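You operate a simulated robot arm through the tools that you are given. There is no shell and no other tool.

You are at the controls of a simulated robot arm. One attempt, no reset.

Task
Top the bath up to FULL from the white BATH FLUID jug.
Fine: STIR off first; pour into the filler cup, a tablespoon spilt at most; the jug goes back where it stood, the filler lid ends shut. Set down upright: white jug. Where these are worked on the way, their far stop is far enough and under half their travel is too little: filler lid.

It is judged by the outcome, as a careful person would: the job done as asked, and still so three seconds after it is handed in. It fails if anything else is knocked over, pushed out of place, dropped, spilled or broken. Lids that push on must go on centred and level and be pressed home; caps that screw on are set level and turned clockwise until they are tight.

Robot
A 7-joint arm with a two-finger parallel gripper, fixed in place. Base frame: the origin is at the foot of the arm, x ahead of it, y to its left, z up. Lengths are in mm, angles in degrees, forces in N, time in s.
Its first joint turns from -166.0 to 166.0 degrees. Payload 4.4 kg.
Tool frame: the origin (TCP) lies between the finger pads and is the grasp point; the fingertips stand 23 mm ahead of it; z points along the fingers, y is the line along which they close. Largest opening 94 mm; finger width 38, thickness 10; the body of the gripper, 54 by 96 mm, starts 39 mm behind the TCP.
Orientation is that of the tool frame in the base frame, as a unit quaternion [x, y, z, w]. With the fingers straight down and closing along the base's y, the tool's x points along the base's -x, its y along +y and its z along -z.

Tools
- The arm moves only by the tool send_rows. Its argument "rows" is a list of rows, each a list of 6 numbers: the shift along the tool's x, y, z in units of 30 mm (1.0 is 30 mm), then the turn, a rotation vector about the tool's x, y, z in units of 8 degrees (1.0 is 8 degrees). In form: [[tx, ty, tz, rx, ry, rz], ...]. A call has 1 to 20 rows; each row shifts and turns the commanded pose from where the row before left it, along the tool's axes as they then stand. "fingers" is the closure, from 0 (fully open) to 1 (shut), set as the call begins (left out, the last holds). A call with a number of a shift or a turn outside -1 to 1 is refused whole. A row lasts 0.2 s, in which the tool goes at most 50 mm and 8.6 degrees; a call with a longer step from one row to the next is refused whole, and so is a gripper value outside its range. A pose out of reach is approached as far as the arm can. The call stops where the force on the tool passes 90 N (or 10 N more than at its start, if that is more) or the arm is blocked; 0.2 s more then pass. Each finger travels about 72 mm/s and halts on what it meets, pressing with about 32 N; the grip force reading is that of the motor and also rises with nothing between the fingers. The clock runs only during rows and for 0.2 s after the last one: add rows that do not move to give the fingers time. It gives the time, the measured TCP pose, the force on the tool (base axes), the opening and the grip force at its end, in the units of the frame above (readings bear some noise), with the torque about the TCP (base axes, N m) and any sound that the robot's microphone picked up.
- Cameras (640 x 400 px; columns grow to the right, rows downward): "scene" is fixed at [222.8, 640.4, 1157.7]; the picture's right is [-0.08, -1.00, 0.00], its down [-0.38, 0.03, -0.92] and it looks along [0.92, -0.08, -0.38] (base axes); focal length 219 px, centre (320, 200). "wrist" rides on the gripper at [86, 16, -74] in the tool frame; the picture's right is [-0.18, 0.98, 0.00], its down [-0.58, -0.11, -0.81] and it looks along [-0.79, -0.15, 0.59] (tool axes); focal length 243 px, centre (320, 200). There is no depth. A picture from a camera that has moved, and an enlarged one, comes with that camera's place and axes in the base frame and with its lens. The place of the scene camera against the robot may be out by one fixed shift of up to 12 mm in any direction.
- grab_frame(camera): a new picture of that camera. It takes no simulated time.
- close_up(camera, box): a new picture of the part [left, top, right, bottom] of that camera's present view, enlarged. It takes no simulated time.
- finish_job(): hands the job in; it is judged then, once.

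Nothing tells you positions but the pictures and the camera data. Unless the task says otherwise, let go and move clear before handing in.

The tools are called after "Emit:" as a command line: name --pt "numbers of a row" for each row, then --argument value for the rest, lists and objects as JSON in quotes. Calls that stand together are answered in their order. send_rows: Moves the arm, as the interface text tells. Its arguments: {"type":"object","properties":{"rows":{"type":"array","items":{"type":"array","items":{"type":"number"}}},"fingers":{"type":"number"}},"required":["rows"]} The other tools are called the same way: grab_frame (camera) takes a picture; close_up (camera, box) takes an enlarged picture of a part of a camera's view; finish_job () hands the job in.

At the start:

```text
clock: 0.0
tool_pos: [642.3, 496.6, 1146.5]
ee_rot: [0.0, 1.0, 0.0, 0.0]
force: [0.0, 0.2, -0.5]
torque: [0.01, 0.03, 0.02]
grip_width: 94.0
gripper_force: 0.1
```

scene: 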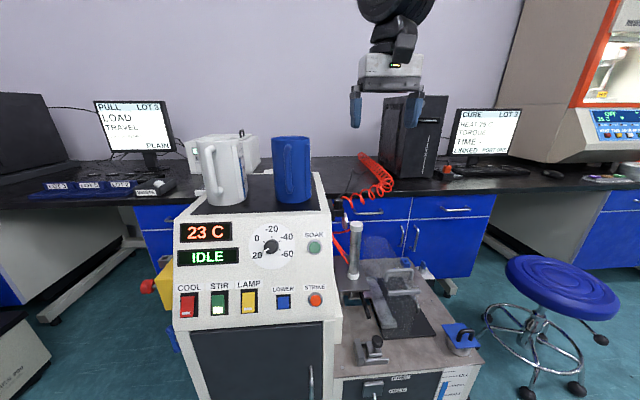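
wrist: 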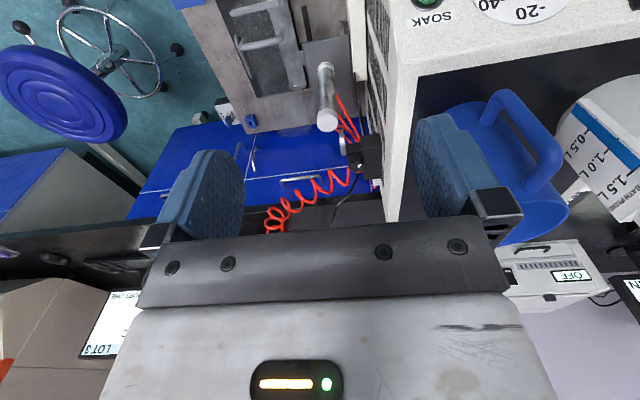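

I see a machine with a control panel (COOL, STIR, LAMP switches), a white jug and a blue jug on top of it, and a test bench with a filler somewhere to the right. I'll take enlarged pictures to work out the details first.

Emit:
close_up --camera "scene" --box '[160, 120, 350, 240]'

Emit:
close_up --camera "scene" --box '[160, 215, 350, 335]'

Emit:
close_up --camera "scene" --box '[320, 210, 510, 400]'

Emit:
grab_frame --camera "wrist"

```text
3.33 times, centred on (255, 180) of scene
camera zoom: at [222.8, 640.4, 1157.7], right [-0.08, -1.0, 0.0], down [-0.38, 0.03, -0.92], along [0.92, -0.08, -0.38], focal length 729 px, centre (537, 267)
```

zoom: 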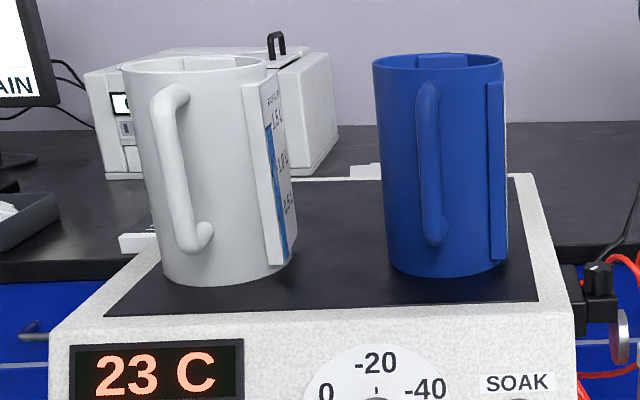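

```text
3.33 times, centred on (255, 275) of scene
camera zoom: at [222.8, 640.4, 1157.7], right [-0.08, -1.0, 0.0], down [-0.38, 0.03, -0.92], along [0.92, -0.08, -0.38], focal length 729 px, centre (537, -50)
```

zoom: 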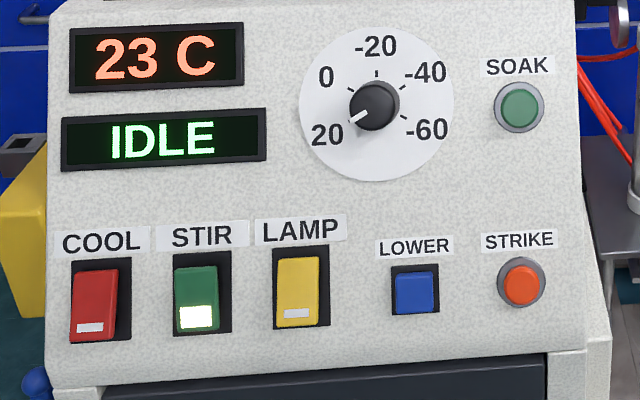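

```text
2.11 times, centred on (415, 305) of scene
camera zoom: at [222.8, 640.4, 1157.7], right [-0.08, -1.0, 0.0], down [-0.38, 0.03, -0.92], along [0.92, -0.08, -0.38], focal length 461 px, centre (120, -21)
```

zoom: 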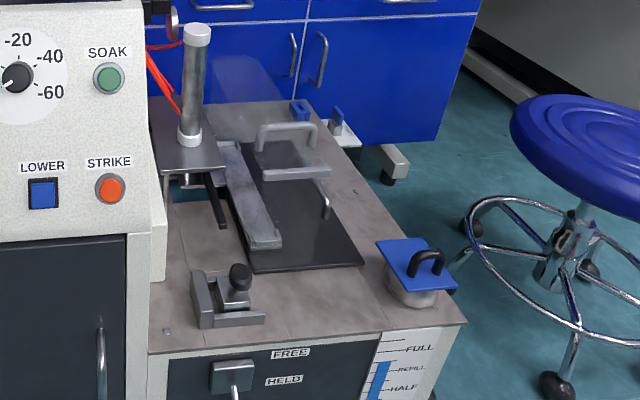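

```text
taken
camera wrist: at [555.3, 512.2, 1221.8], right [0.18, 0.98, 0.0], down [0.58, -0.11, 0.81], along [0.79, -0.15, -0.59], focal length 243 px, centre (320, 200)
```

wrist: 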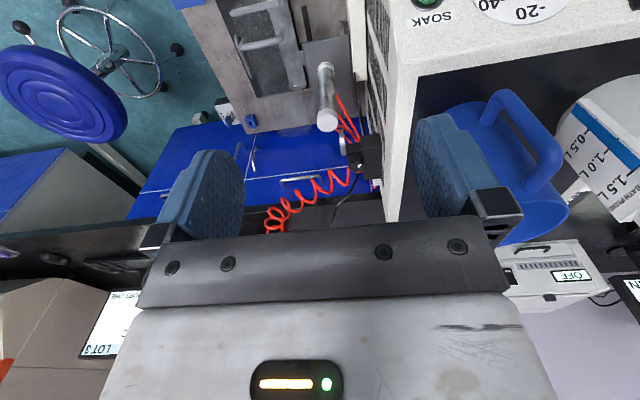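

The mat on the machine's top comes out at about z≈920, with its front edge near x≈730, and the jugs stand on it with their handles towards me. The filler cup with its blue lid is on the lower bench to the right. I'll move the wrist camera in front of the panel to see the switches.

Emit:
send_rows --pt "0.64 0.843 0.653 0 0 0" --pt "0.64 0.843 0.653 0 0 0" --pt "0.64 0.843 0.653 0 0 0" --pt "0.64 0.843 0.653 0 0 0" --pt "0.64 0.843 0.653 0 0 0" --pt "0.64 0.843 0.653 0 0 0" --pt "0.64 0.843 0.653 0 0 0" --pt "0.64 0.843 0.653 0 0 0" --pt "0.64 0.843 0.653 0 0 0" --pt "0.64 0.843 0.653 0 0 0" --fingers 1

Emit:
grab_frame --camera "wrist"

Emit:
grab_frame --camera "scene"

```text
clock: 2.2
tool_pos: [448.5, 750.0, 950.5]
ee_rot: [0.001, 1.0, 0.001, 0.0]
force: [-0.5, 0.3, 1.1]
torque: [0.05, 0.01, 0.02]
grip_width: 0.1
gripper_force: 32.1
```

```text
taken
camera wrist: at [362.4, 765.6, 1025.0], right [0.18, 0.98, 0.0], down [0.58, -0.11, 0.81], along [0.79, -0.15, -0.59], focal length 243 px, centre (320, 200)
```

wrist: 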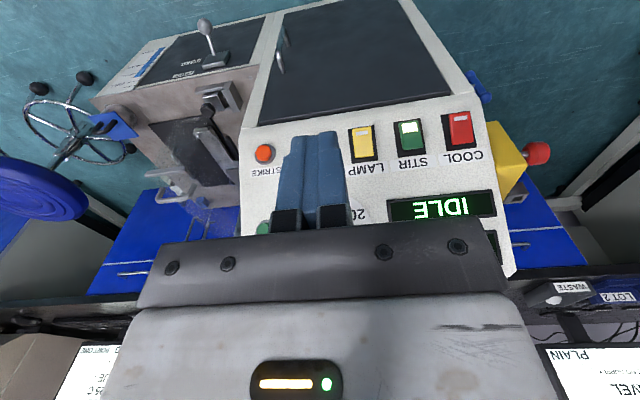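

```text
taken
```

scene: 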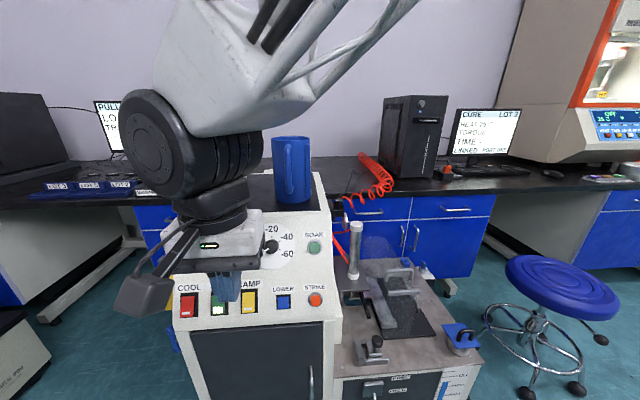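

The panel is now well in view from the wrist camera. I'll enlarge the switches and the bench area with the filler.

Emit:
close_up --camera "wrist" --box '[330, 90, 500, 190]'

Emit:
close_up --camera "wrist" --box '[60, 10, 290, 240]'

Emit:
close_up --camera "scene" --box '[170, 270, 270, 330]'

```text
3.76 times, centred on (415, 140) of wrist
camera zoom: at [362.4, 765.6, 1025.0], right [0.18, 0.98, 0.0], down [0.58, -0.11, 0.81], along [0.79, -0.15, -0.59], focal length 913 px, centre (-38, 426)
```

zoom: 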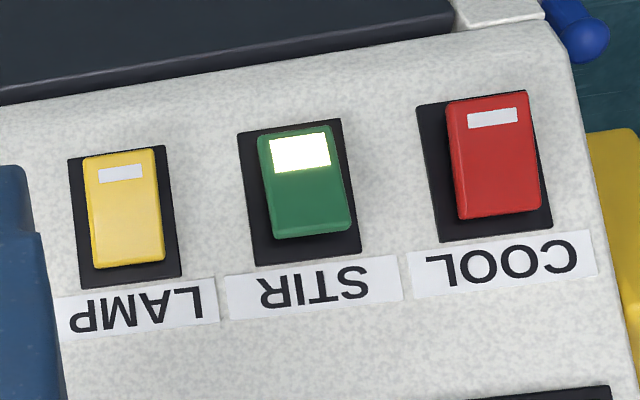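

```text
1.74 times, centred on (175, 125) of wrist
camera zoom: at [362.4, 765.6, 1025.0], right [0.18, 0.98, 0.0], down [0.58, -0.11, 0.81], along [0.79, -0.15, -0.59], focal length 422 px, centre (572, 330)
```

zoom: 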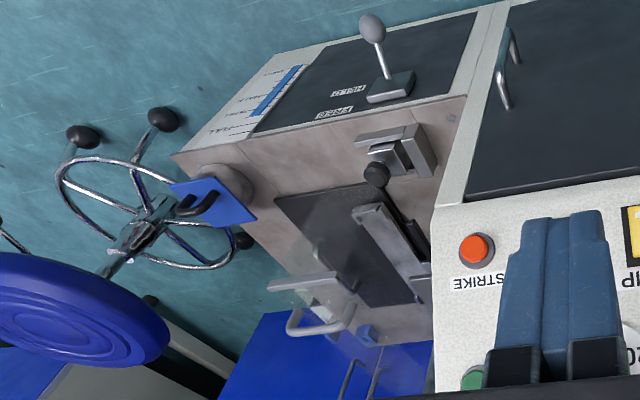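

```text
6.40 times, centred on (220, 300) of scene
camera zoom: at [222.8, 640.4, 1157.7], right [-0.08, -1.0, 0.0], down [-0.38, 0.03, -0.92], along [0.92, -0.08, -0.38], focal length 1400 px, centre (960, -440)
```

zoom: 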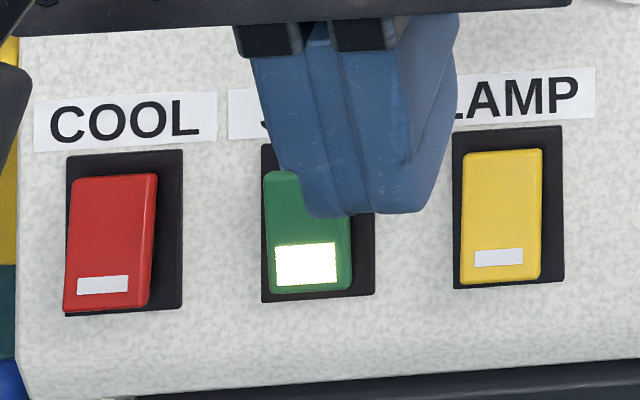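

STIR is lit, and its rocker's top half stands proud while its bottom half is pressed in. COOL and LAMP are unlit and sit the other way round, so pressing STIR's top half should turn it off. I'll lower the tool and tilt it to face the panel.

Emit:
send_rows --pt "0 0.483 0.833 0 0 0" --pt "0 0.483 0.833 0 0 0" --pt "0 0.483 0.833 0 0 0" --pt "0 0.483 0.833 0 0 0" --pt "0 0.483 0.833 0 0 0" --pt "0 0.483 0.833 0 0 0" --pt "0 0.483 0.833 0 0 0" --pt "0 0.483 0.833 0 0 0" --pt "0 0 0 0 -0.94 0" --pt "0 0 0 0 -0.94 0" --pt "0 0 0 0 -0.94 0" --pt "0 0 0 0 -0.94 0" --pt "0 0 0 0 -0.94 0" --pt "0 0 0 0 -0.94 0" --fingers 1

Emit:
grab_frame --camera "wrist"

Emit:
grab_frame --camera "scene"

```text
clock: 5.2
tool_pos: [449.7, 865.9, 750.9]
ee_rot: [-0.001, 0.923, 0.001, 0.385]
force: [0.6, 0.3, 0.5]
torque: [-0.01, -0.02, 0.02]
grip_width: 0.1
gripper_force: 31.9
```

```text
taken
camera wrist: at [336.0, 881.8, 742.8], right [0.13, 0.98, 0.13], down [-0.16, -0.11, 0.98], along [0.98, -0.15, 0.15], focal length 243 px, centre (320, 200)
```

wrist: 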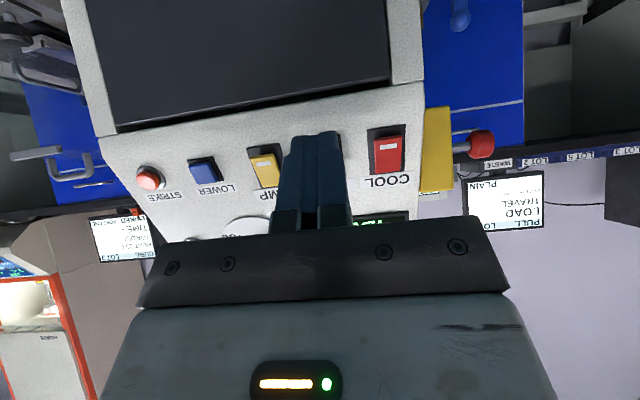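

```text
taken
```

scene: 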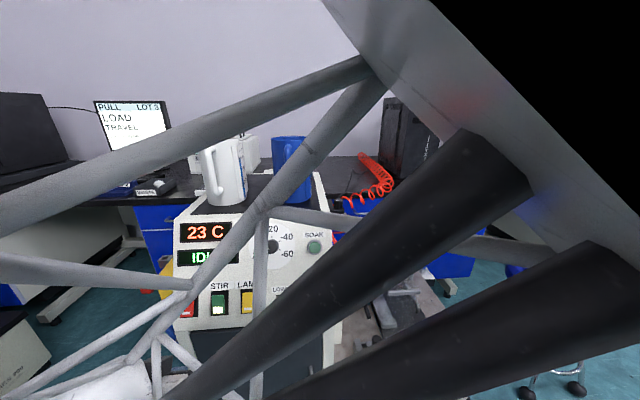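

The wrist camera now faces the panel squarely, with STIR hidden behind the fingers between LAMP and COOL. I'll enlarge this view to measure the switch positions.

Emit:
close_up --camera "wrist" --box '[220, 100, 430, 230]'

Emit:
close_up --camera "scene" --box '[170, 270, 270, 330]'

```text
3.05 times, centred on (325, 165) of wrist
camera zoom: at [336.0, 881.8, 742.8], right [0.13, 0.98, 0.13], down [-0.16, -0.11, 0.98], along [0.98, -0.15, 0.15], focal length 739 px, centre (305, 307)
```

zoom: 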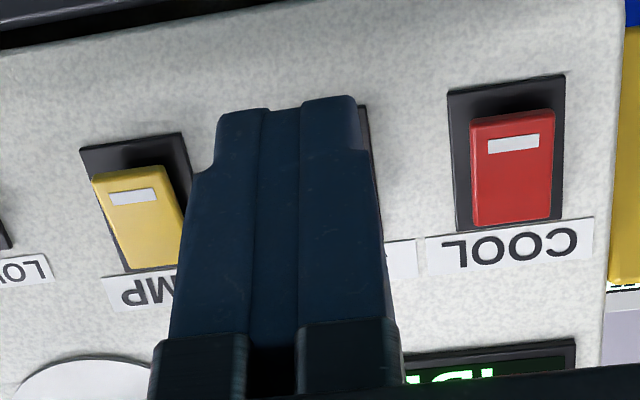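

```text
6.40 times, centred on (220, 300) of scene
camera zoom: at [222.8, 640.4, 1157.7], right [-0.08, -1.0, 0.0], down [-0.38, 0.03, -0.92], along [0.92, -0.08, -0.38], focal length 1400 px, centre (960, -440)
```

zoom: 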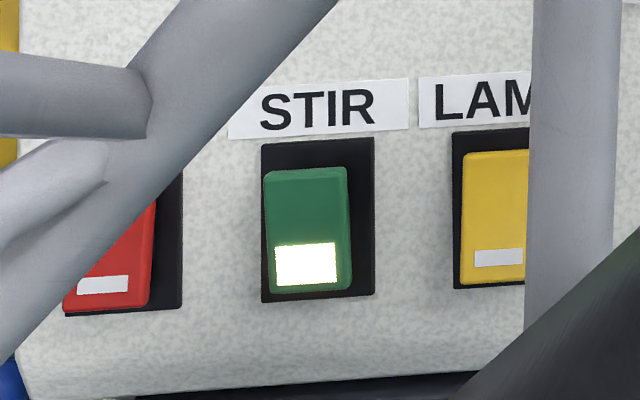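

Comparing the two wrist views, the STIR plate spans y≈833–870 and z≈715–764 at x≈602–628, on a panel leaning about 27° back. I'll tilt the tool to 30° and go to a standoff in front of STIR's upper half.

Emit:
send_rows --pt "0 0 0 0 0.94 0" --pt "0 0 0 0 0.94 0" --pt "-0.68 -0.1 0.127 0 0 0" --pt "-0.68 -0.1 0.127 0 0 0" --pt "-0.68 -0.1 0.127 0 0 0" --pt "-0.68 -0.1 0.127 0 0 0" --pt "-0.68 -0.1 0.127 0 0 0" --fingers 1

Emit:
close_up --camera "wrist" --box '[220, 50, 460, 200]'

Emit:
close_up --camera "scene" --box '[160, 240, 280, 330]'

```text
clock: 6.8
tool_pos: [547.4, 849.3, 786.1]
ee_rot: [0.0, 0.966, 0.0, 0.26]
force: [-0.1, 0.0, -0.6]
torque: [-0.03, 0.0, -0.01]
grip_width: 0.0
gripper_force: 32.6
```

```text
2.67 times, centred on (340, 125) of wrist
camera zoom: at [435.5, 865.9, 807.6], right [0.16, 0.98, 0.09], down [0.1, -0.11, 0.99], along [0.98, -0.15, -0.11], focal length 647 px, centre (267, 400)
```

zoom: 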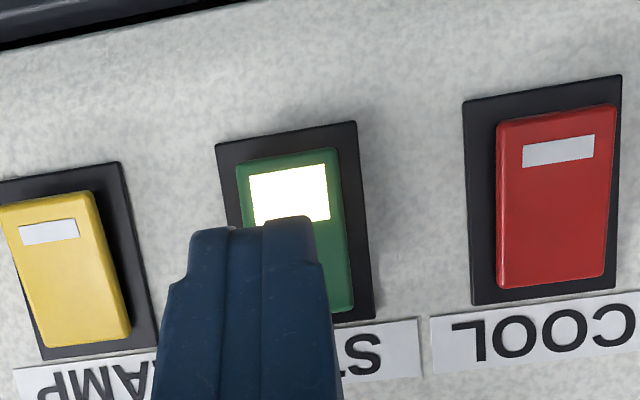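

```text
4.44 times, centred on (220, 285) of scene
camera zoom: at [222.8, 640.4, 1157.7], right [-0.08, -1.0, 0.0], down [-0.38, 0.03, -0.92], along [0.92, -0.08, -0.38], focal length 972 px, centre (764, -178)
```

zoom: 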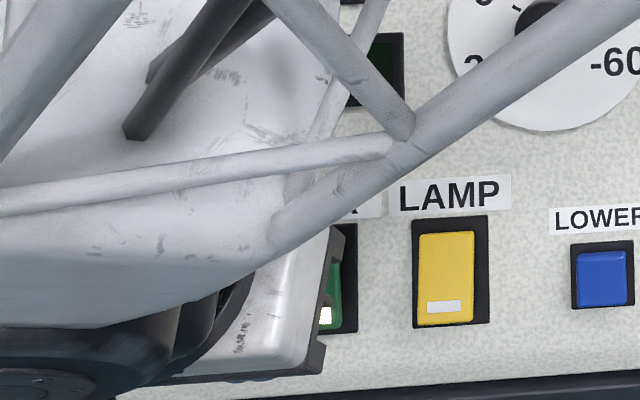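

The fingertips line up with STIR, whose plate position is confirmed. I'll advance along the panel normal in short steps.

Emit:
send_rows --pt "-0.178 0 0.282 0 0 0" --pt "-0.178 0 0.282 0 0 0" --pt "-0.178 0.05 0.282 0 0 0"

Emit:
close_up --camera "wrist" --box '[220, 50, 460, 200]'

```text
clock: 7.6
tool_pos: [574.5, 851.0, 772.8]
ee_rot: [0.0, 0.966, 0.0, 0.26]
force: [-0.4, -0.4, -0.5]
torque: [0.02, 0.02, -0.02]
grip_width: 0.2
gripper_force: 31.8
```

```text
2.67 times, centred on (340, 125) of wrist
camera zoom: at [462.0, 867.7, 793.2], right [0.16, 0.98, 0.09], down [0.1, -0.11, 0.99], along [0.98, -0.15, -0.11], focal length 647 px, centre (267, 400)
```

zoom: 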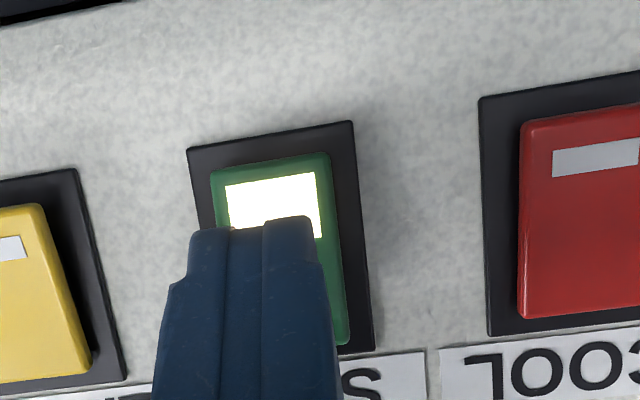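

No contact yet. I'll keep advancing in small steps.

Emit:
send_rows --pt "-0.09 0 0.141 0 0 0" --pt "-0.09 0 0.141 0 0 0"

Emit:
close_up --camera "wrist" --box '[220, 50, 460, 200]'

```text
clock: 8.2
tool_pos: [582.5, 851.8, 768.2]
ee_rot: [0.0, 0.966, 0.0, 0.26]
force: [-0.1, 0.0, 0.4]
torque: [0.03, 0.01, 0.0]
grip_width: 0.0
gripper_force: 31.5
```

```text
2.67 times, centred on (340, 125) of wrist
camera zoom: at [470.9, 868.2, 788.7], right [0.16, 0.98, 0.09], down [0.1, -0.11, 0.99], along [0.98, -0.15, -0.11], focal length 647 px, centre (267, 400)
```

zoom: 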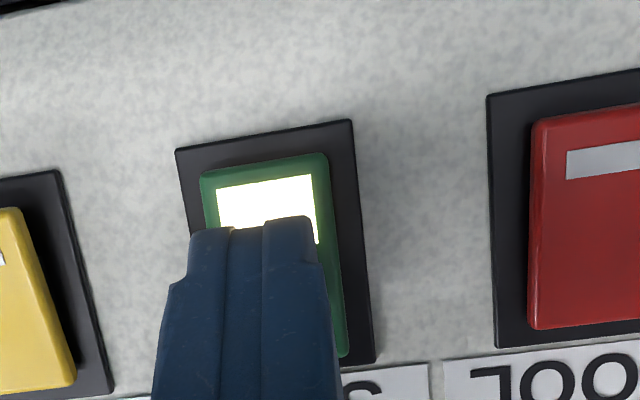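

Still free of contact. I'll go a few millimetres further.

Emit:
send_rows --pt "-0.053 0 0.0845 0 0 0" --pt "-0.053 0 0.0845 0 0 0"

Emit:
close_up --camera "wrist" --box '[220, 50, 460, 200]'

```text
clock: 8.8
tool_pos: [586.4, 853.1, 766.5]
ee_rot: [0.0, 0.966, 0.0, 0.26]
force: [-42.9, -13.4, 21.0]
torque: [-0.1, -0.16, -0.37]
grip_width: 0.1
gripper_force: 31.9
heard: click
```

```text
2.67 times, centred on (340, 125) of wrist
camera zoom: at [474.3, 868.3, 787.1], right [0.16, 0.98, 0.09], down [0.1, -0.11, 0.99], along [0.98, -0.15, -0.11], focal length 647 px, centre (267, 400)
```

zoom: 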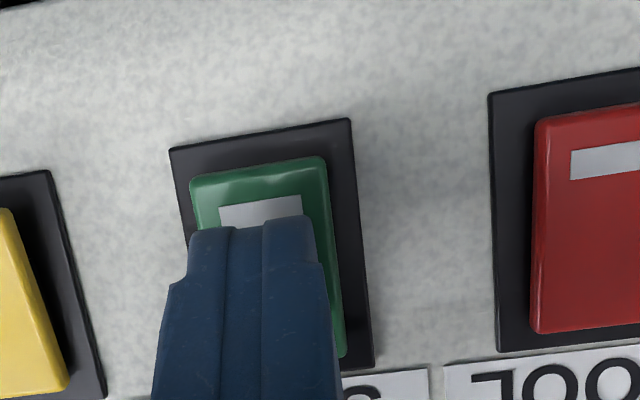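

There was a click, and the STIR indicator has gone dark. I'll back straight off and check.

Emit:
send_rows --pt "0.178 0 -0.282 0 0 0" --pt "0.534 0 -0.845 0 0 0" --pt "0.534 0 -0.845 0 0 0" --pt "0.534 0 -0.845 0 0 0"

Emit:
grab_frame --camera "wrist"

Emit:
close_up --camera "wrist" --box '[220, 50, 460, 200]'

```text
clock: 9.8
tool_pos: [500.0, 851.0, 810.6]
ee_rot: [0.0, 0.965, -0.001, 0.261]
force: [0.6, -0.2, -0.2]
torque: [-0.03, -0.02, -0.02]
grip_width: 0.2
gripper_force: 31.2
```

```text
taken
camera wrist: at [386.8, 867.9, 832.5], right [0.16, 0.98, 0.09], down [0.1, -0.11, 0.99], along [0.98, -0.15, -0.11], focal length 243 px, centre (320, 200)
```

wrist: 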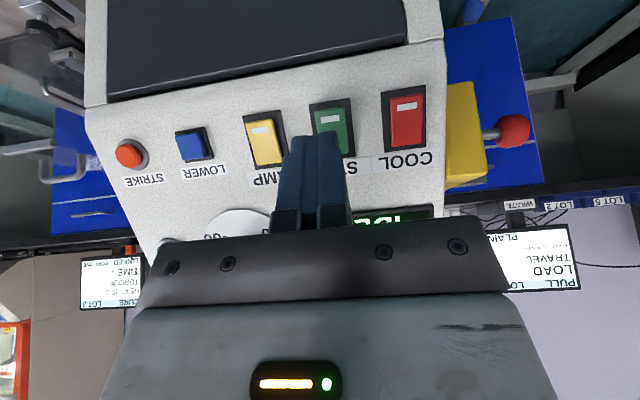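

```text
2.67 times, centred on (340, 125) of wrist
camera zoom: at [386.8, 867.9, 832.5], right [0.16, 0.98, 0.09], down [0.1, -0.11, 0.99], along [0.98, -0.15, -0.11], focal length 647 px, centre (267, 400)
```

zoom: 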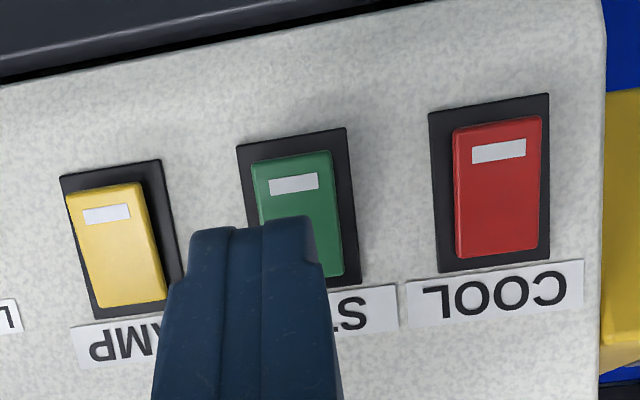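

STIR is off and the other two switches are untouched. The filler lid looks to be near (680, 130, 464). I'll straighten the tool, move over there with the fingers open and inspect the lid.

Emit:
send_rows --pt "0 0 -0.5 0 0.9475 0" --pt "0 0 -0.5 0 0.9475 0" --pt "0 0 0 0 0.9475 0" --pt "0 0 0 0 0.9475 0" --pt "0 -0.9625 0.3375 0 0 0" --pt "0 -0.9625 0.3375 0 0 0" --pt "0 -0.9625 0.3375 0 0 0" --pt "0 -0.9625 0.3375 0 0 0" --pt "0 -0.9625 0.3375 0 0 0" --pt "0 -0.9625 0.3375 0 0 0" --pt "0 -0.9625 0.3375 0 0 0" --pt "0 -0.9625 0.3375 0 0 0" --pt "0 -0.9625 0.3375 0 0 0" --pt "0 -0.9625 0.3375 0 0 0" --pt "0 -0.9625 0.3375 0 0 0" --pt "0 -0.9625 0.3375 0 0 0" --fingers 0

Emit:
grab_frame --camera "wrist"

Emit:
grab_frame --camera "scene"

```text
clock: 13.2
tool_pos: [486.5, 505.8, 715.9]
ee_rot: [0.0, 1.0, 0.0, -0.002]
force: [0.5, 0.1, -0.5]
torque: [0.01, 0.03, 0.01]
grip_width: 94.0
gripper_force: 0.1
```

```text
taken
camera wrist: at [399.6, 521.5, 791.5], right [0.18, 0.98, 0.0], down [0.58, -0.11, 0.8], along [0.79, -0.15, -0.59], focal length 243 px, centre (320, 200)
```

wrist: 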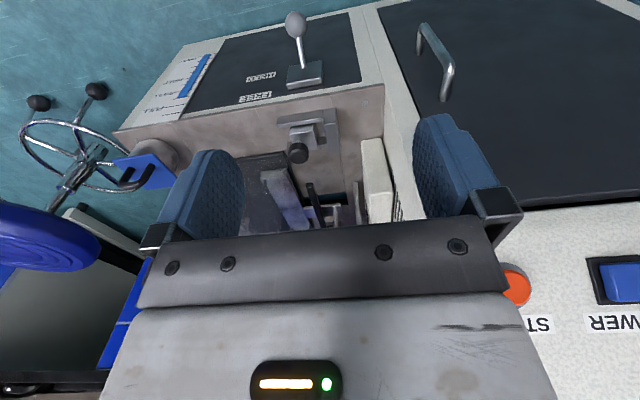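

```text
taken
```

scene: 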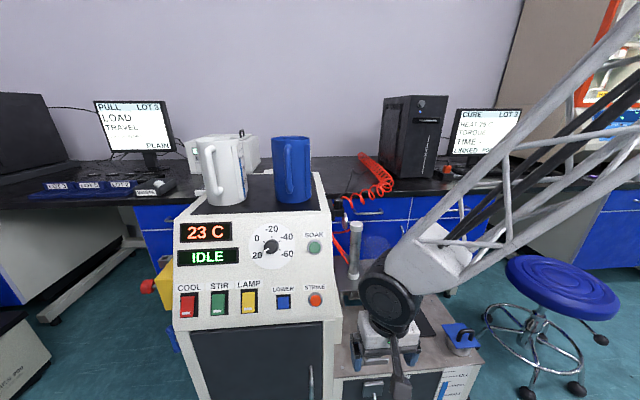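

The bench is now in full view. The lid sits on the filler cup at the far right corner, so I'll enlarge the lid and the gauge.

Emit:
close_up --camera "wrist" --box '[90, 30, 250, 200]'

Emit:
close_up --camera "scene" --box '[425, 310, 495, 400]'

Emit:
send_rows --pt "-0.04 -0.9625 0.2 0 0 0" --pt "-0.04 -0.9625 0.2 0 0 0" --pt "-0.04 -0.9625 0.2 0 0 0" --pt "-0.04 -0.9625 0.2 0 0 0" --pt "-0.04 -0.9625 0.2 0 0 0" --pt "-0.04 -0.9625 0.2 0 0 0" --pt "-0.04 -0.9625 0.2 0 0 0" --pt "-0.04 -0.9625 0.2 0 0 0" --pt "-0.04 -0.9625 0.2 0 0 0" --pt "-0.04 -0.9625 0.2 0 0 0"

Emit:
grab_frame --camera "wrist"

```text
2.35 times, centred on (170, 115) of wrist
camera zoom: at [399.6, 521.5, 791.5], right [0.18, 0.98, 0.0], down [0.58, -0.11, 0.8], along [0.79, -0.15, -0.59], focal length 571 px, centre (673, 400)
```

zoom: 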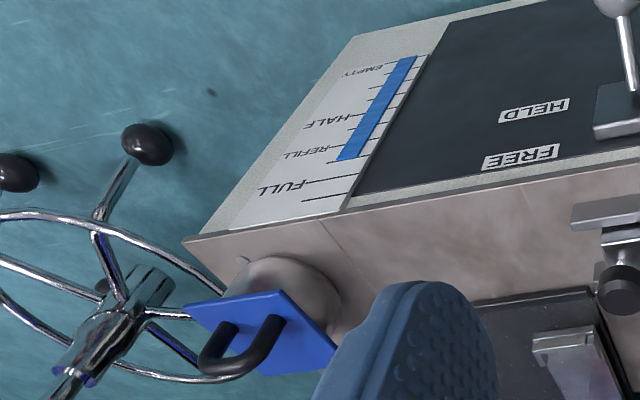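

```text
4.44 times, centred on (460, 355) of scene
camera zoom: at [222.8, 640.4, 1157.7], right [-0.08, -1.0, 0.0], down [-0.38, 0.03, -0.92], along [0.92, -0.08, -0.38], focal length 972 px, centre (-302, -489)
```

zoom: 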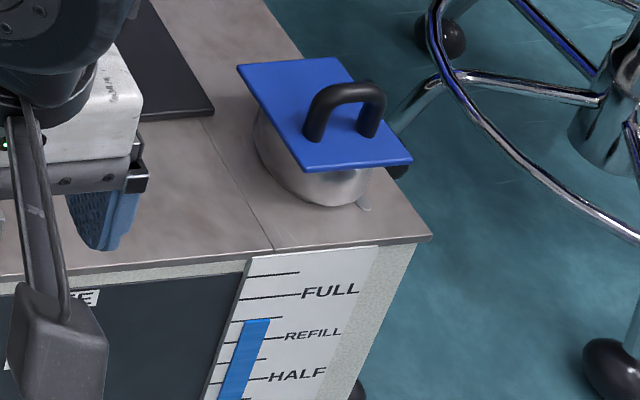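

```text
clock: 15.4
tool_pos: [498.1, 215.5, 656.9]
ee_rot: [0.001, 1.0, -0.001, -0.002]
force: [-0.7, 0.8, 1.4]
torque: [0.02, 0.01, 0.02]
grip_width: 94.2
gripper_force: 0.1
```

```text
taken
camera wrist: at [411.4, 231.9, 731.2], right [0.18, 0.98, 0.0], down [0.58, -0.11, 0.8], along [0.79, -0.15, -0.59], focal length 243 px, centre (320, 200)
```

wrist: 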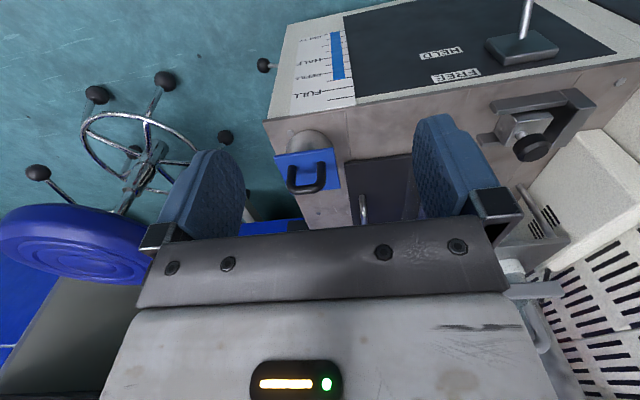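

The lid with its black arch handle is now nearly centred. I'll take an enlarged picture of it.

Emit:
close_up --camera "wrist" --box '[250, 70, 400, 220]'

Emit:
close_up --camera "wrist" --box '[240, 10, 400, 120]'

Emit:
close_up --camera "scene" --box '[430, 310, 490, 360]'

```text
2.67 times, centred on (325, 145) of wrist
camera zoom: at [411.4, 231.9, 731.2], right [0.18, 0.98, 0.0], down [0.58, -0.11, 0.8], along [0.79, -0.15, -0.59], focal length 647 px, centre (307, 347)
```

zoom: 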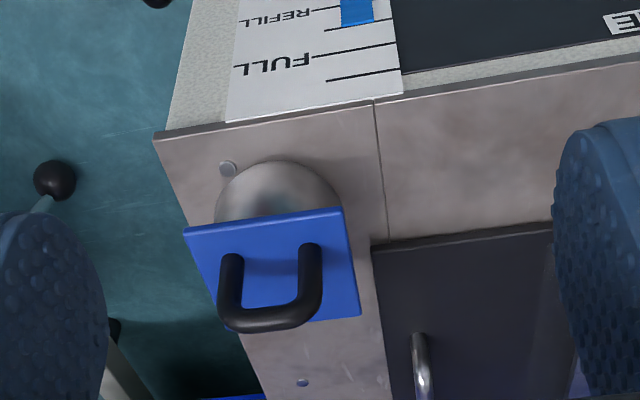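

```text
3.64 times, centred on (320, 65) of wrist
camera zoom: at [411.4, 231.9, 731.2], right [0.18, 0.98, 0.0], down [0.58, -0.11, 0.8], along [0.79, -0.15, -0.59], focal length 882 px, centre (320, 691)
```

zoom: 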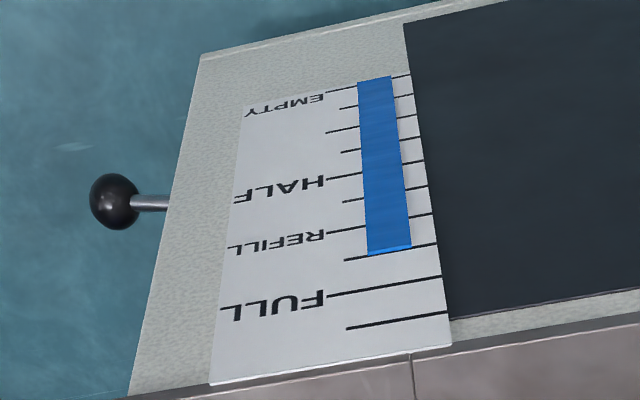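

```text
8.00 times, centred on (460, 335) of scene
camera zoom: at [222.8, 640.4, 1157.7], right [-0.08, -1.0, 0.0], down [-0.38, 0.03, -0.92], along [0.92, -0.08, -0.38], focal length 1750 px, centre (-800, -880)
```

zoom: 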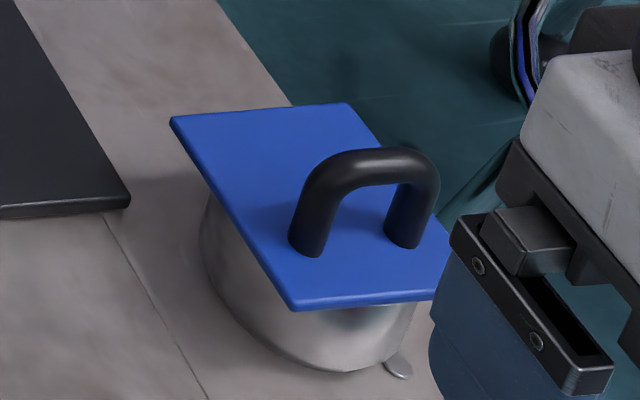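

The lid plate spans x≈613–690, y≈133–210 at z≈503. Its black arch handle stands near the front edge with the bar at about (638, 171, 543), so the hinge should be at the back edge. I'll hover over the handle to verify.

Emit:
send_rows --pt "-0.778 -0.247 0.317 0 0 0" --pt "-0.778 -0.247 0.317 0 0 0" --pt "-0.778 -0.247 0.317 0 0 0" --pt "-0.778 -0.247 0.317 0 0 0" --pt "-0.778 -0.247 0.317 0 0 0" --pt "-0.778 -0.247 0.317 0 0 0" --fingers 0.15

Emit:
grab_frame --camera "wrist"

Emit:
close_up --camera "scene" --box '[410, 280, 510, 370]'

```text
clock: 16.8
tool_pos: [638.5, 171.8, 597.9]
ee_rot: [0.0, 1.0, 0.0, -0.002]
force: [0.6, 0.1, -0.6]
torque: [0.01, -0.01, -0.04]
grip_width: 79.8
gripper_force: 0.0
```

```text
taken
camera wrist: at [551.6, 187.8, 673.7], right [0.18, 0.98, 0.0], down [0.59, -0.11, 0.8], along [0.79, -0.15, -0.6], focal length 243 px, centre (320, 200)
```

wrist: 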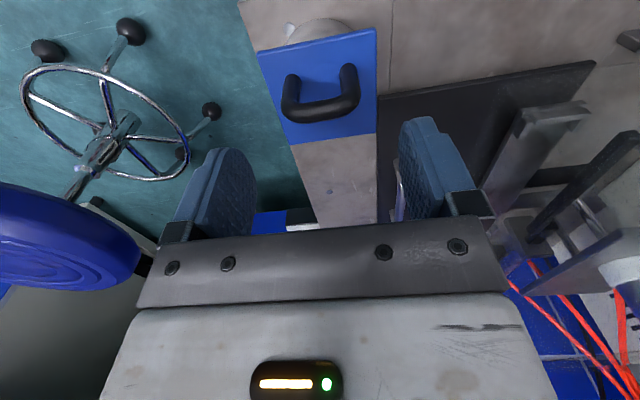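

```text
4.44 times, centred on (460, 325) of scene
camera zoom: at [222.8, 640.4, 1157.7], right [-0.08, -1.0, 0.0], down [-0.38, 0.03, -0.92], along [0.92, -0.08, -0.38], focal length 972 px, centre (-302, -356)
```

zoom: 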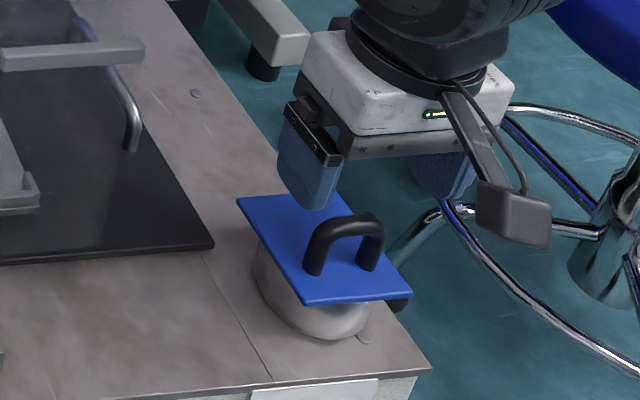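

Measured again from here, the handle bar is at about (635, 172.5, 541) with its posts at y≈152 and 192. I'll descend straddling it along y and then close on the posts.

Emit:
send_rows --pt "0.03 0 0.66 0 0 0" --pt "0.03 0 0.66 0 0 0" --pt "0.03 0.02 0.66 0 0 0" --fingers 0.15

Emit:
grab_frame --camera "wrist"

Emit:
close_up --camera "scene" --box '[410, 280, 510, 370]'

```text
clock: 17.6
tool_pos: [635.1, 172.6, 539.3]
ee_rot: [0.0, 1.0, 0.0, -0.001]
force: [0.1, 1.1, -0.2]
torque: [0.01, 0.04, 0.0]
grip_width: 80.0
gripper_force: 0.2
```

```text
taken
camera wrist: at [548.7, 188.4, 614.5], right [0.18, 0.98, 0.0], down [0.58, -0.11, 0.8], along [0.79, -0.15, -0.59], focal length 243 px, centre (320, 200)
```

wrist: 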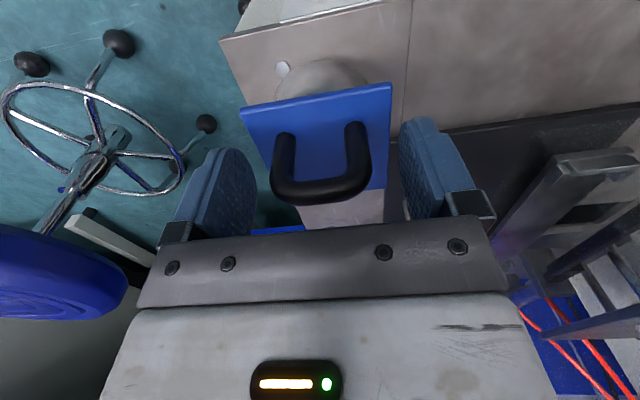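

```text
4.44 times, centred on (460, 325) of scene
camera zoom: at [222.8, 640.4, 1157.7], right [-0.08, -1.0, 0.0], down [-0.38, 0.03, -0.92], along [0.92, -0.08, -0.38], focal length 972 px, centre (-302, -356)
```

zoom: 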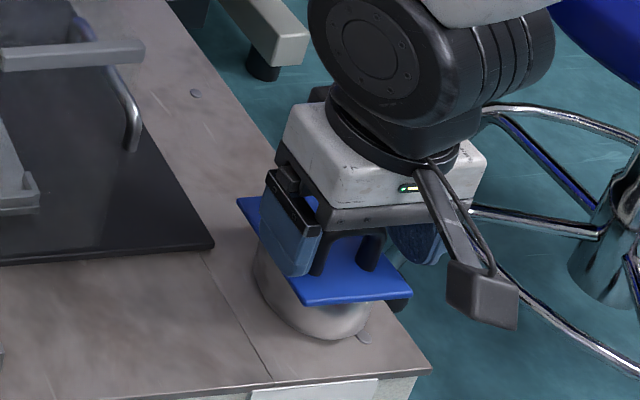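

The handle sits centred between the fingers, so I'll close on it.

Emit:
send_rows --pt "0 0 0 0 0 0" --pt "0 0 0 0 0 0" --pt "0 0 0 0 0 0" --fingers 1

Emit:
close_up --camera "wrist" --box '[200, 50, 460, 230]'

```text
clock: 18.4
tool_pos: [634.9, 171.7, 539.2]
ee_rot: [0.0, 1.0, 0.0, -0.002]
force: [6.8, -12.6, -4.2]
torque: [0.36, 0.0, 0.14]
grip_width: 49.6
gripper_force: 45.2
```

```text
2.22 times, centred on (330, 140) of wrist
camera zoom: at [548.4, 188.1, 614.4], right [0.18, 0.98, 0.0], down [0.58, -0.11, 0.8], along [0.79, -0.15, -0.59], focal length 539 px, centre (298, 333)
```

zoom: 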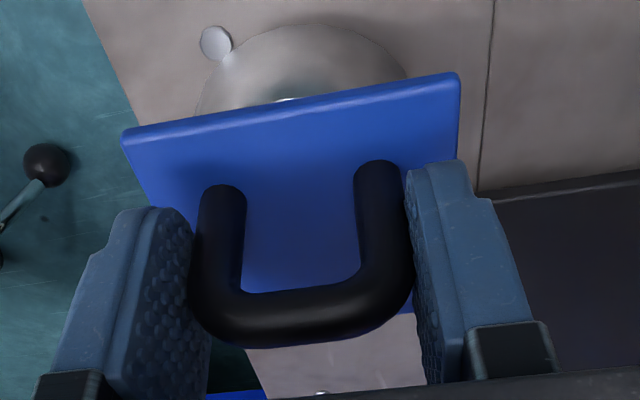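

The handle is gripped, with the opening reading 49.6 mm. I'll begin lifting the lid along an arc about the back-edge hinge and check the forces after the first 20°.

Emit:
send_rows --pt "-0.253 -0.02 -0.303 0 0 0" --pt "-0.303 -0.02 -0.257 0 0 0" --fingers 1

Emit:
grab_frame --camera "wrist"

Emit:
close_up --camera "scene" --box '[410, 280, 510, 370]'

```text
clock: 19.0
tool_pos: [652.1, 172.0, 555.9]
ee_rot: [0.0, 1.0, 0.0, -0.001]
force: [-26.8, 38.0, 4.6]
torque: [0.91, 1.4, -0.05]
grip_width: 49.3
gripper_force: 44.9
```

```text
taken
camera wrist: at [565.1, 187.8, 631.7], right [0.18, 0.98, 0.0], down [0.58, -0.11, 0.8], along [0.79, -0.15, -0.59], focal length 243 px, centre (320, 200)
```

wrist: 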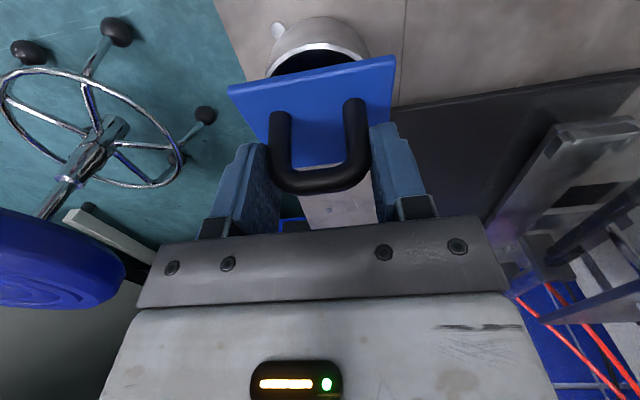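

```text
4.44 times, centred on (460, 325) of scene
camera zoom: at [222.8, 640.4, 1157.7], right [-0.08, -1.0, 0.0], down [-0.38, 0.03, -0.92], along [0.92, -0.08, -0.38], focal length 972 px, centre (-302, -356)
```

zoom: 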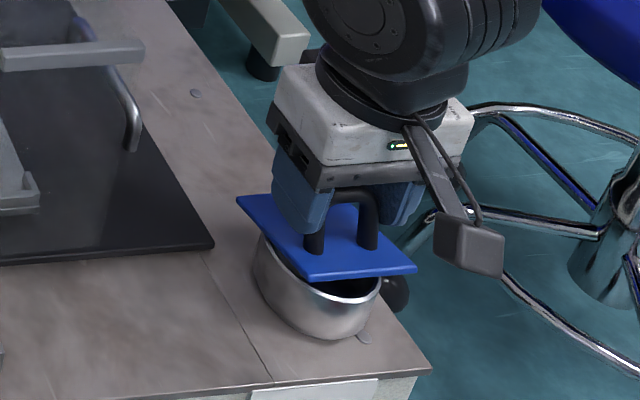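

The lid is swinging up about the back hinge as expected and the cup's opening is showing. I'll continue the arc, letting the tool lean back with the lid to ease the twist.

Emit:
send_rows --pt "-0.343 0.015 -0.2 0 0.625 0" --pt "-0.36 0.015 -0.169 0 0.625 0" --fingers 1

Emit:
grab_frame --camera "wrist"

Emit:
close_up --camera "scene" --box '[410, 280, 510, 370]'

```text
clock: 19.6
tool_pos: [674.6, 171.5, 566.1]
ee_rot: [0.0, 0.996, 0.0, -0.088]
force: [-21.4, 31.0, 6.6]
torque: [0.83, 1.27, -0.54]
grip_width: 49.5
gripper_force: 45.0
```

```text
taken
camera wrist: at [601.3, 187.9, 655.3], right [0.18, 0.98, -0.03], down [0.72, -0.11, 0.69], along [0.67, -0.15, -0.72], focal length 243 px, centre (320, 200)
```

wrist: 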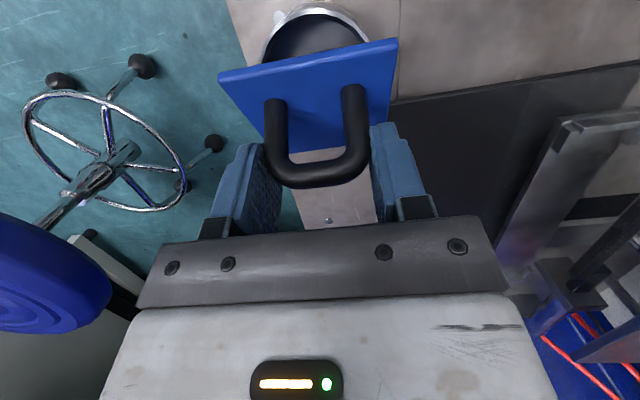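

```text
4.44 times, centred on (460, 325) of scene
camera zoom: at [222.8, 640.4, 1157.7], right [-0.08, -1.0, 0.0], down [-0.38, 0.03, -0.92], along [0.92, -0.08, -0.38], focal length 972 px, centre (-302, -356)
```

zoom: 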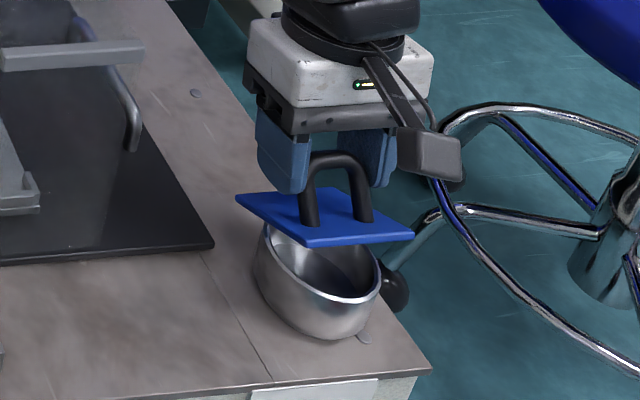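

The cup is opening up well and the lid is at about 40°. I'll continue the arc.

Emit:
send_rows --pt "-0.372 0.02 -0.137 0 0.625 0" --pt "-0.383 0.01 -0.103 0 0.625 0" --fingers 1

Emit:
grab_frame --camera "wrist"

Emit:
close_up --camera "scene" --box '[410, 280, 510, 370]'

```text
clock: 20.2
tool_pos: [697.4, 170.8, 568.0]
ee_rot: [0.0, 0.985, 0.001, -0.175]
force: [-11.1, -4.0, 1.4]
torque: [0.2, 0.66, 0.02]
grip_width: 49.2
gripper_force: 45.2
```

```text
taken
camera wrist: at [641.6, 187.9, 668.4], right [0.17, 0.98, -0.06], down [0.82, -0.11, 0.56], along [0.54, -0.15, -0.83], focal length 243 px, centre (320, 200)
```

wrist: 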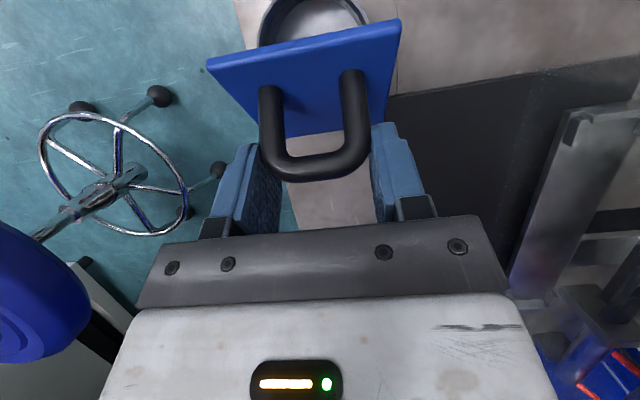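

```text
4.44 times, centred on (460, 325) of scene
camera zoom: at [222.8, 640.4, 1157.7], right [-0.08, -1.0, 0.0], down [-0.38, 0.03, -0.92], along [0.92, -0.08, -0.38], focal length 972 px, centre (-302, -356)
```

zoom: 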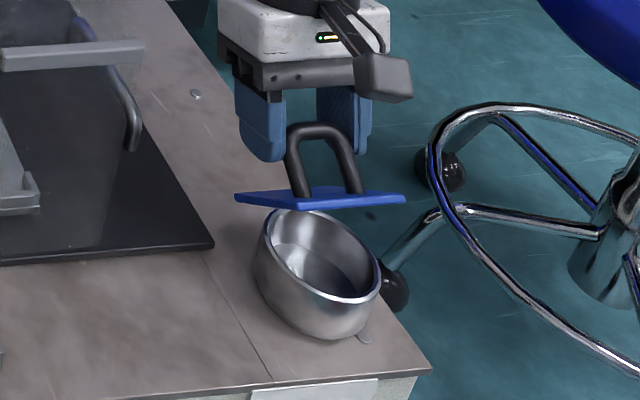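

At about 60° now with low forces. I'll continue towards vertical.

Emit:
send_rows --pt "-0.39 0 -0.068 0 0.625 0" --pt "-0.395 0 -0.037 0 0.625 0" --fingers 1

Emit:
grab_frame --camera "wrist"

Emit:
close_up --camera "scene" --box '[410, 280, 510, 370]'

```text
clock: 20.8
tool_pos: [720.7, 171.3, 561.7]
ee_rot: [0.0, 0.965, 0.0, -0.261]
force: [-4.3, -15.7, 7.1]
torque: [0.07, 0.45, 0.03]
grip_width: 48.7
gripper_force: 44.6
```

```text
taken
camera wrist: at [683.2, 187.8, 670.7], right [0.16, 0.98, -0.09], down [0.91, -0.11, 0.4], along [0.39, -0.15, -0.91], focal length 243 px, centre (320, 200)
```

wrist: 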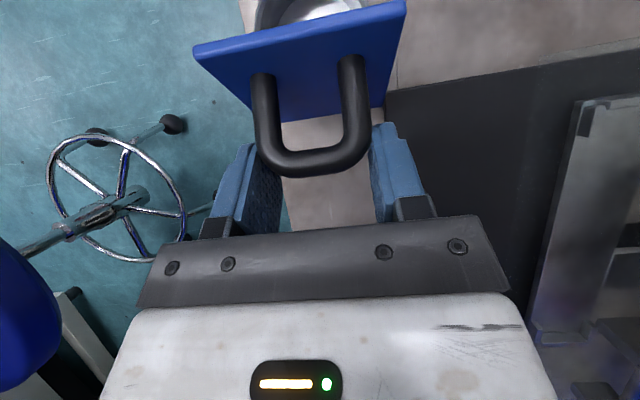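

```text
4.44 times, centred on (460, 325) of scene
camera zoom: at [222.8, 640.4, 1157.7], right [-0.08, -1.0, 0.0], down [-0.38, 0.03, -0.92], along [0.92, -0.08, -0.38], focal length 972 px, centre (-302, -356)
```

zoom: 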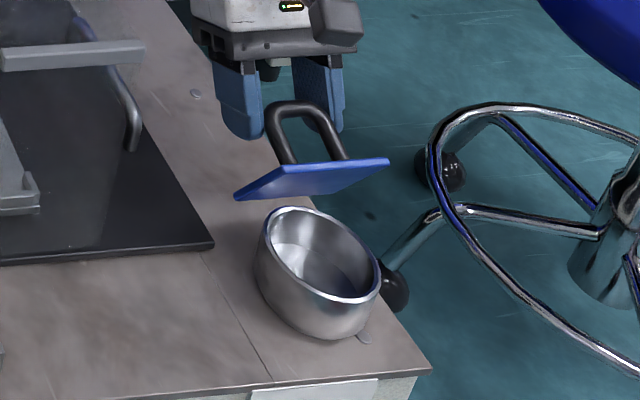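

The lid is now at about 80°. I'll continue past vertical and look for the stop.

Emit:
send_rows --pt "-0.396 -0.01 0.0 0 0.625 0" --pt "-0.394 0 0.034 0 0.625 0" --fingers 1

Emit:
grab_frame --camera "wrist"

Emit:
close_up --camera "scene" --box '[410, 280, 510, 370]'

```text
clock: 21.4
tool_pos: [739.5, 172.9, 548.6]
ee_rot: [-0.001, 0.939, 0.0, -0.343]
force: [-0.1, -0.5, 0.2]
torque: [0.0, -0.02, -0.03]
grip_width: 0.0
gripper_force: 42.1
```

```text
taken
camera wrist: at [721.2, 189.2, 661.6], right [0.14, 0.98, -0.12], down [0.96, -0.11, 0.24], along [0.22, -0.15, -0.96], focal length 243 px, centre (320, 200)
```

wrist: 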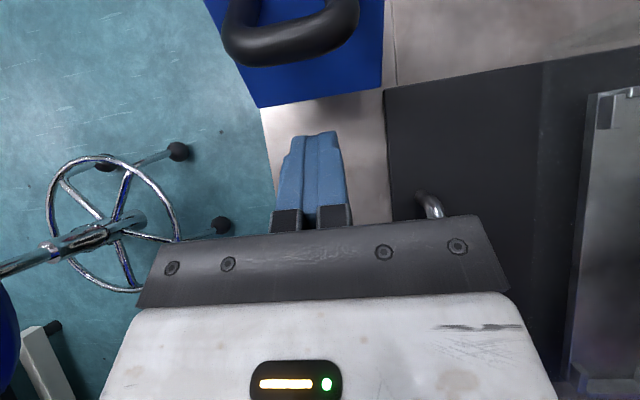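

```text
4.44 times, centred on (460, 325) of scene
camera zoom: at [222.8, 640.4, 1157.7], right [-0.08, -1.0, 0.0], down [-0.38, 0.03, -0.92], along [0.92, -0.08, -0.38], focal length 972 px, centre (-302, -356)
```

zoom: 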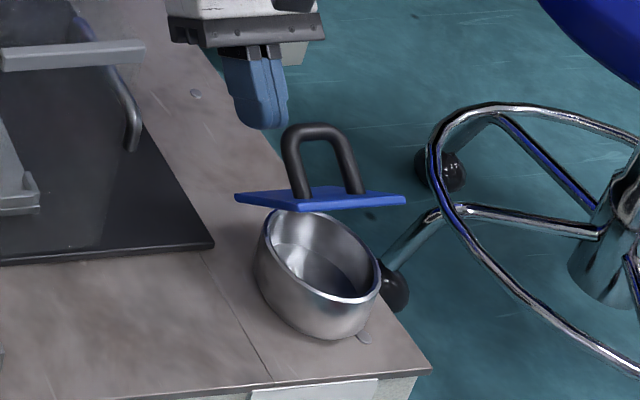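

The handle slipped out of the grip near the end of the swing and the fingers closed on nothing. I'll hold still a moment and see whether the lid stays up or falls.

Emit:
send_rows --pt "0 0 0 0 0 0" --pt "0 0 0 0 0 0"

Emit:
grab_frame --camera "wrist"

Emit:
close_up --camera "scene" --box '[410, 280, 510, 370]'

```text
clock: 22.0
tool_pos: [738.6, 172.5, 548.4]
ee_rot: [0.0, 0.939, 0.0, -0.344]
force: [-0.3, 0.0, 0.1]
torque: [-0.02, 0.03, 0.02]
grip_width: 0.0
gripper_force: 42.7
```

```text
taken
camera wrist: at [720.8, 188.6, 661.4], right [0.14, 0.98, -0.12], down [0.96, -0.11, 0.24], along [0.22, -0.15, -0.96], focal length 243 px, centre (320, 200)
```

wrist: 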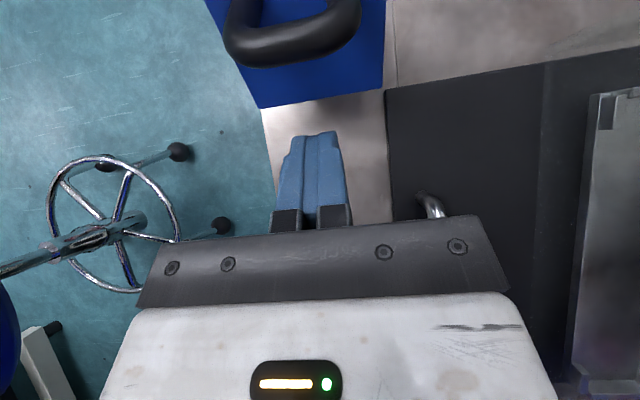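

```text
4.44 times, centred on (460, 325) of scene
camera zoom: at [222.8, 640.4, 1157.7], right [-0.08, -1.0, 0.0], down [-0.38, 0.03, -0.92], along [0.92, -0.08, -0.38], focal length 972 px, centre (-302, -356)
```

zoom: 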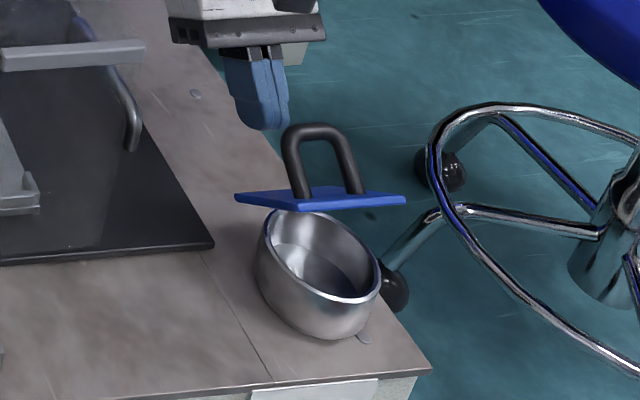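

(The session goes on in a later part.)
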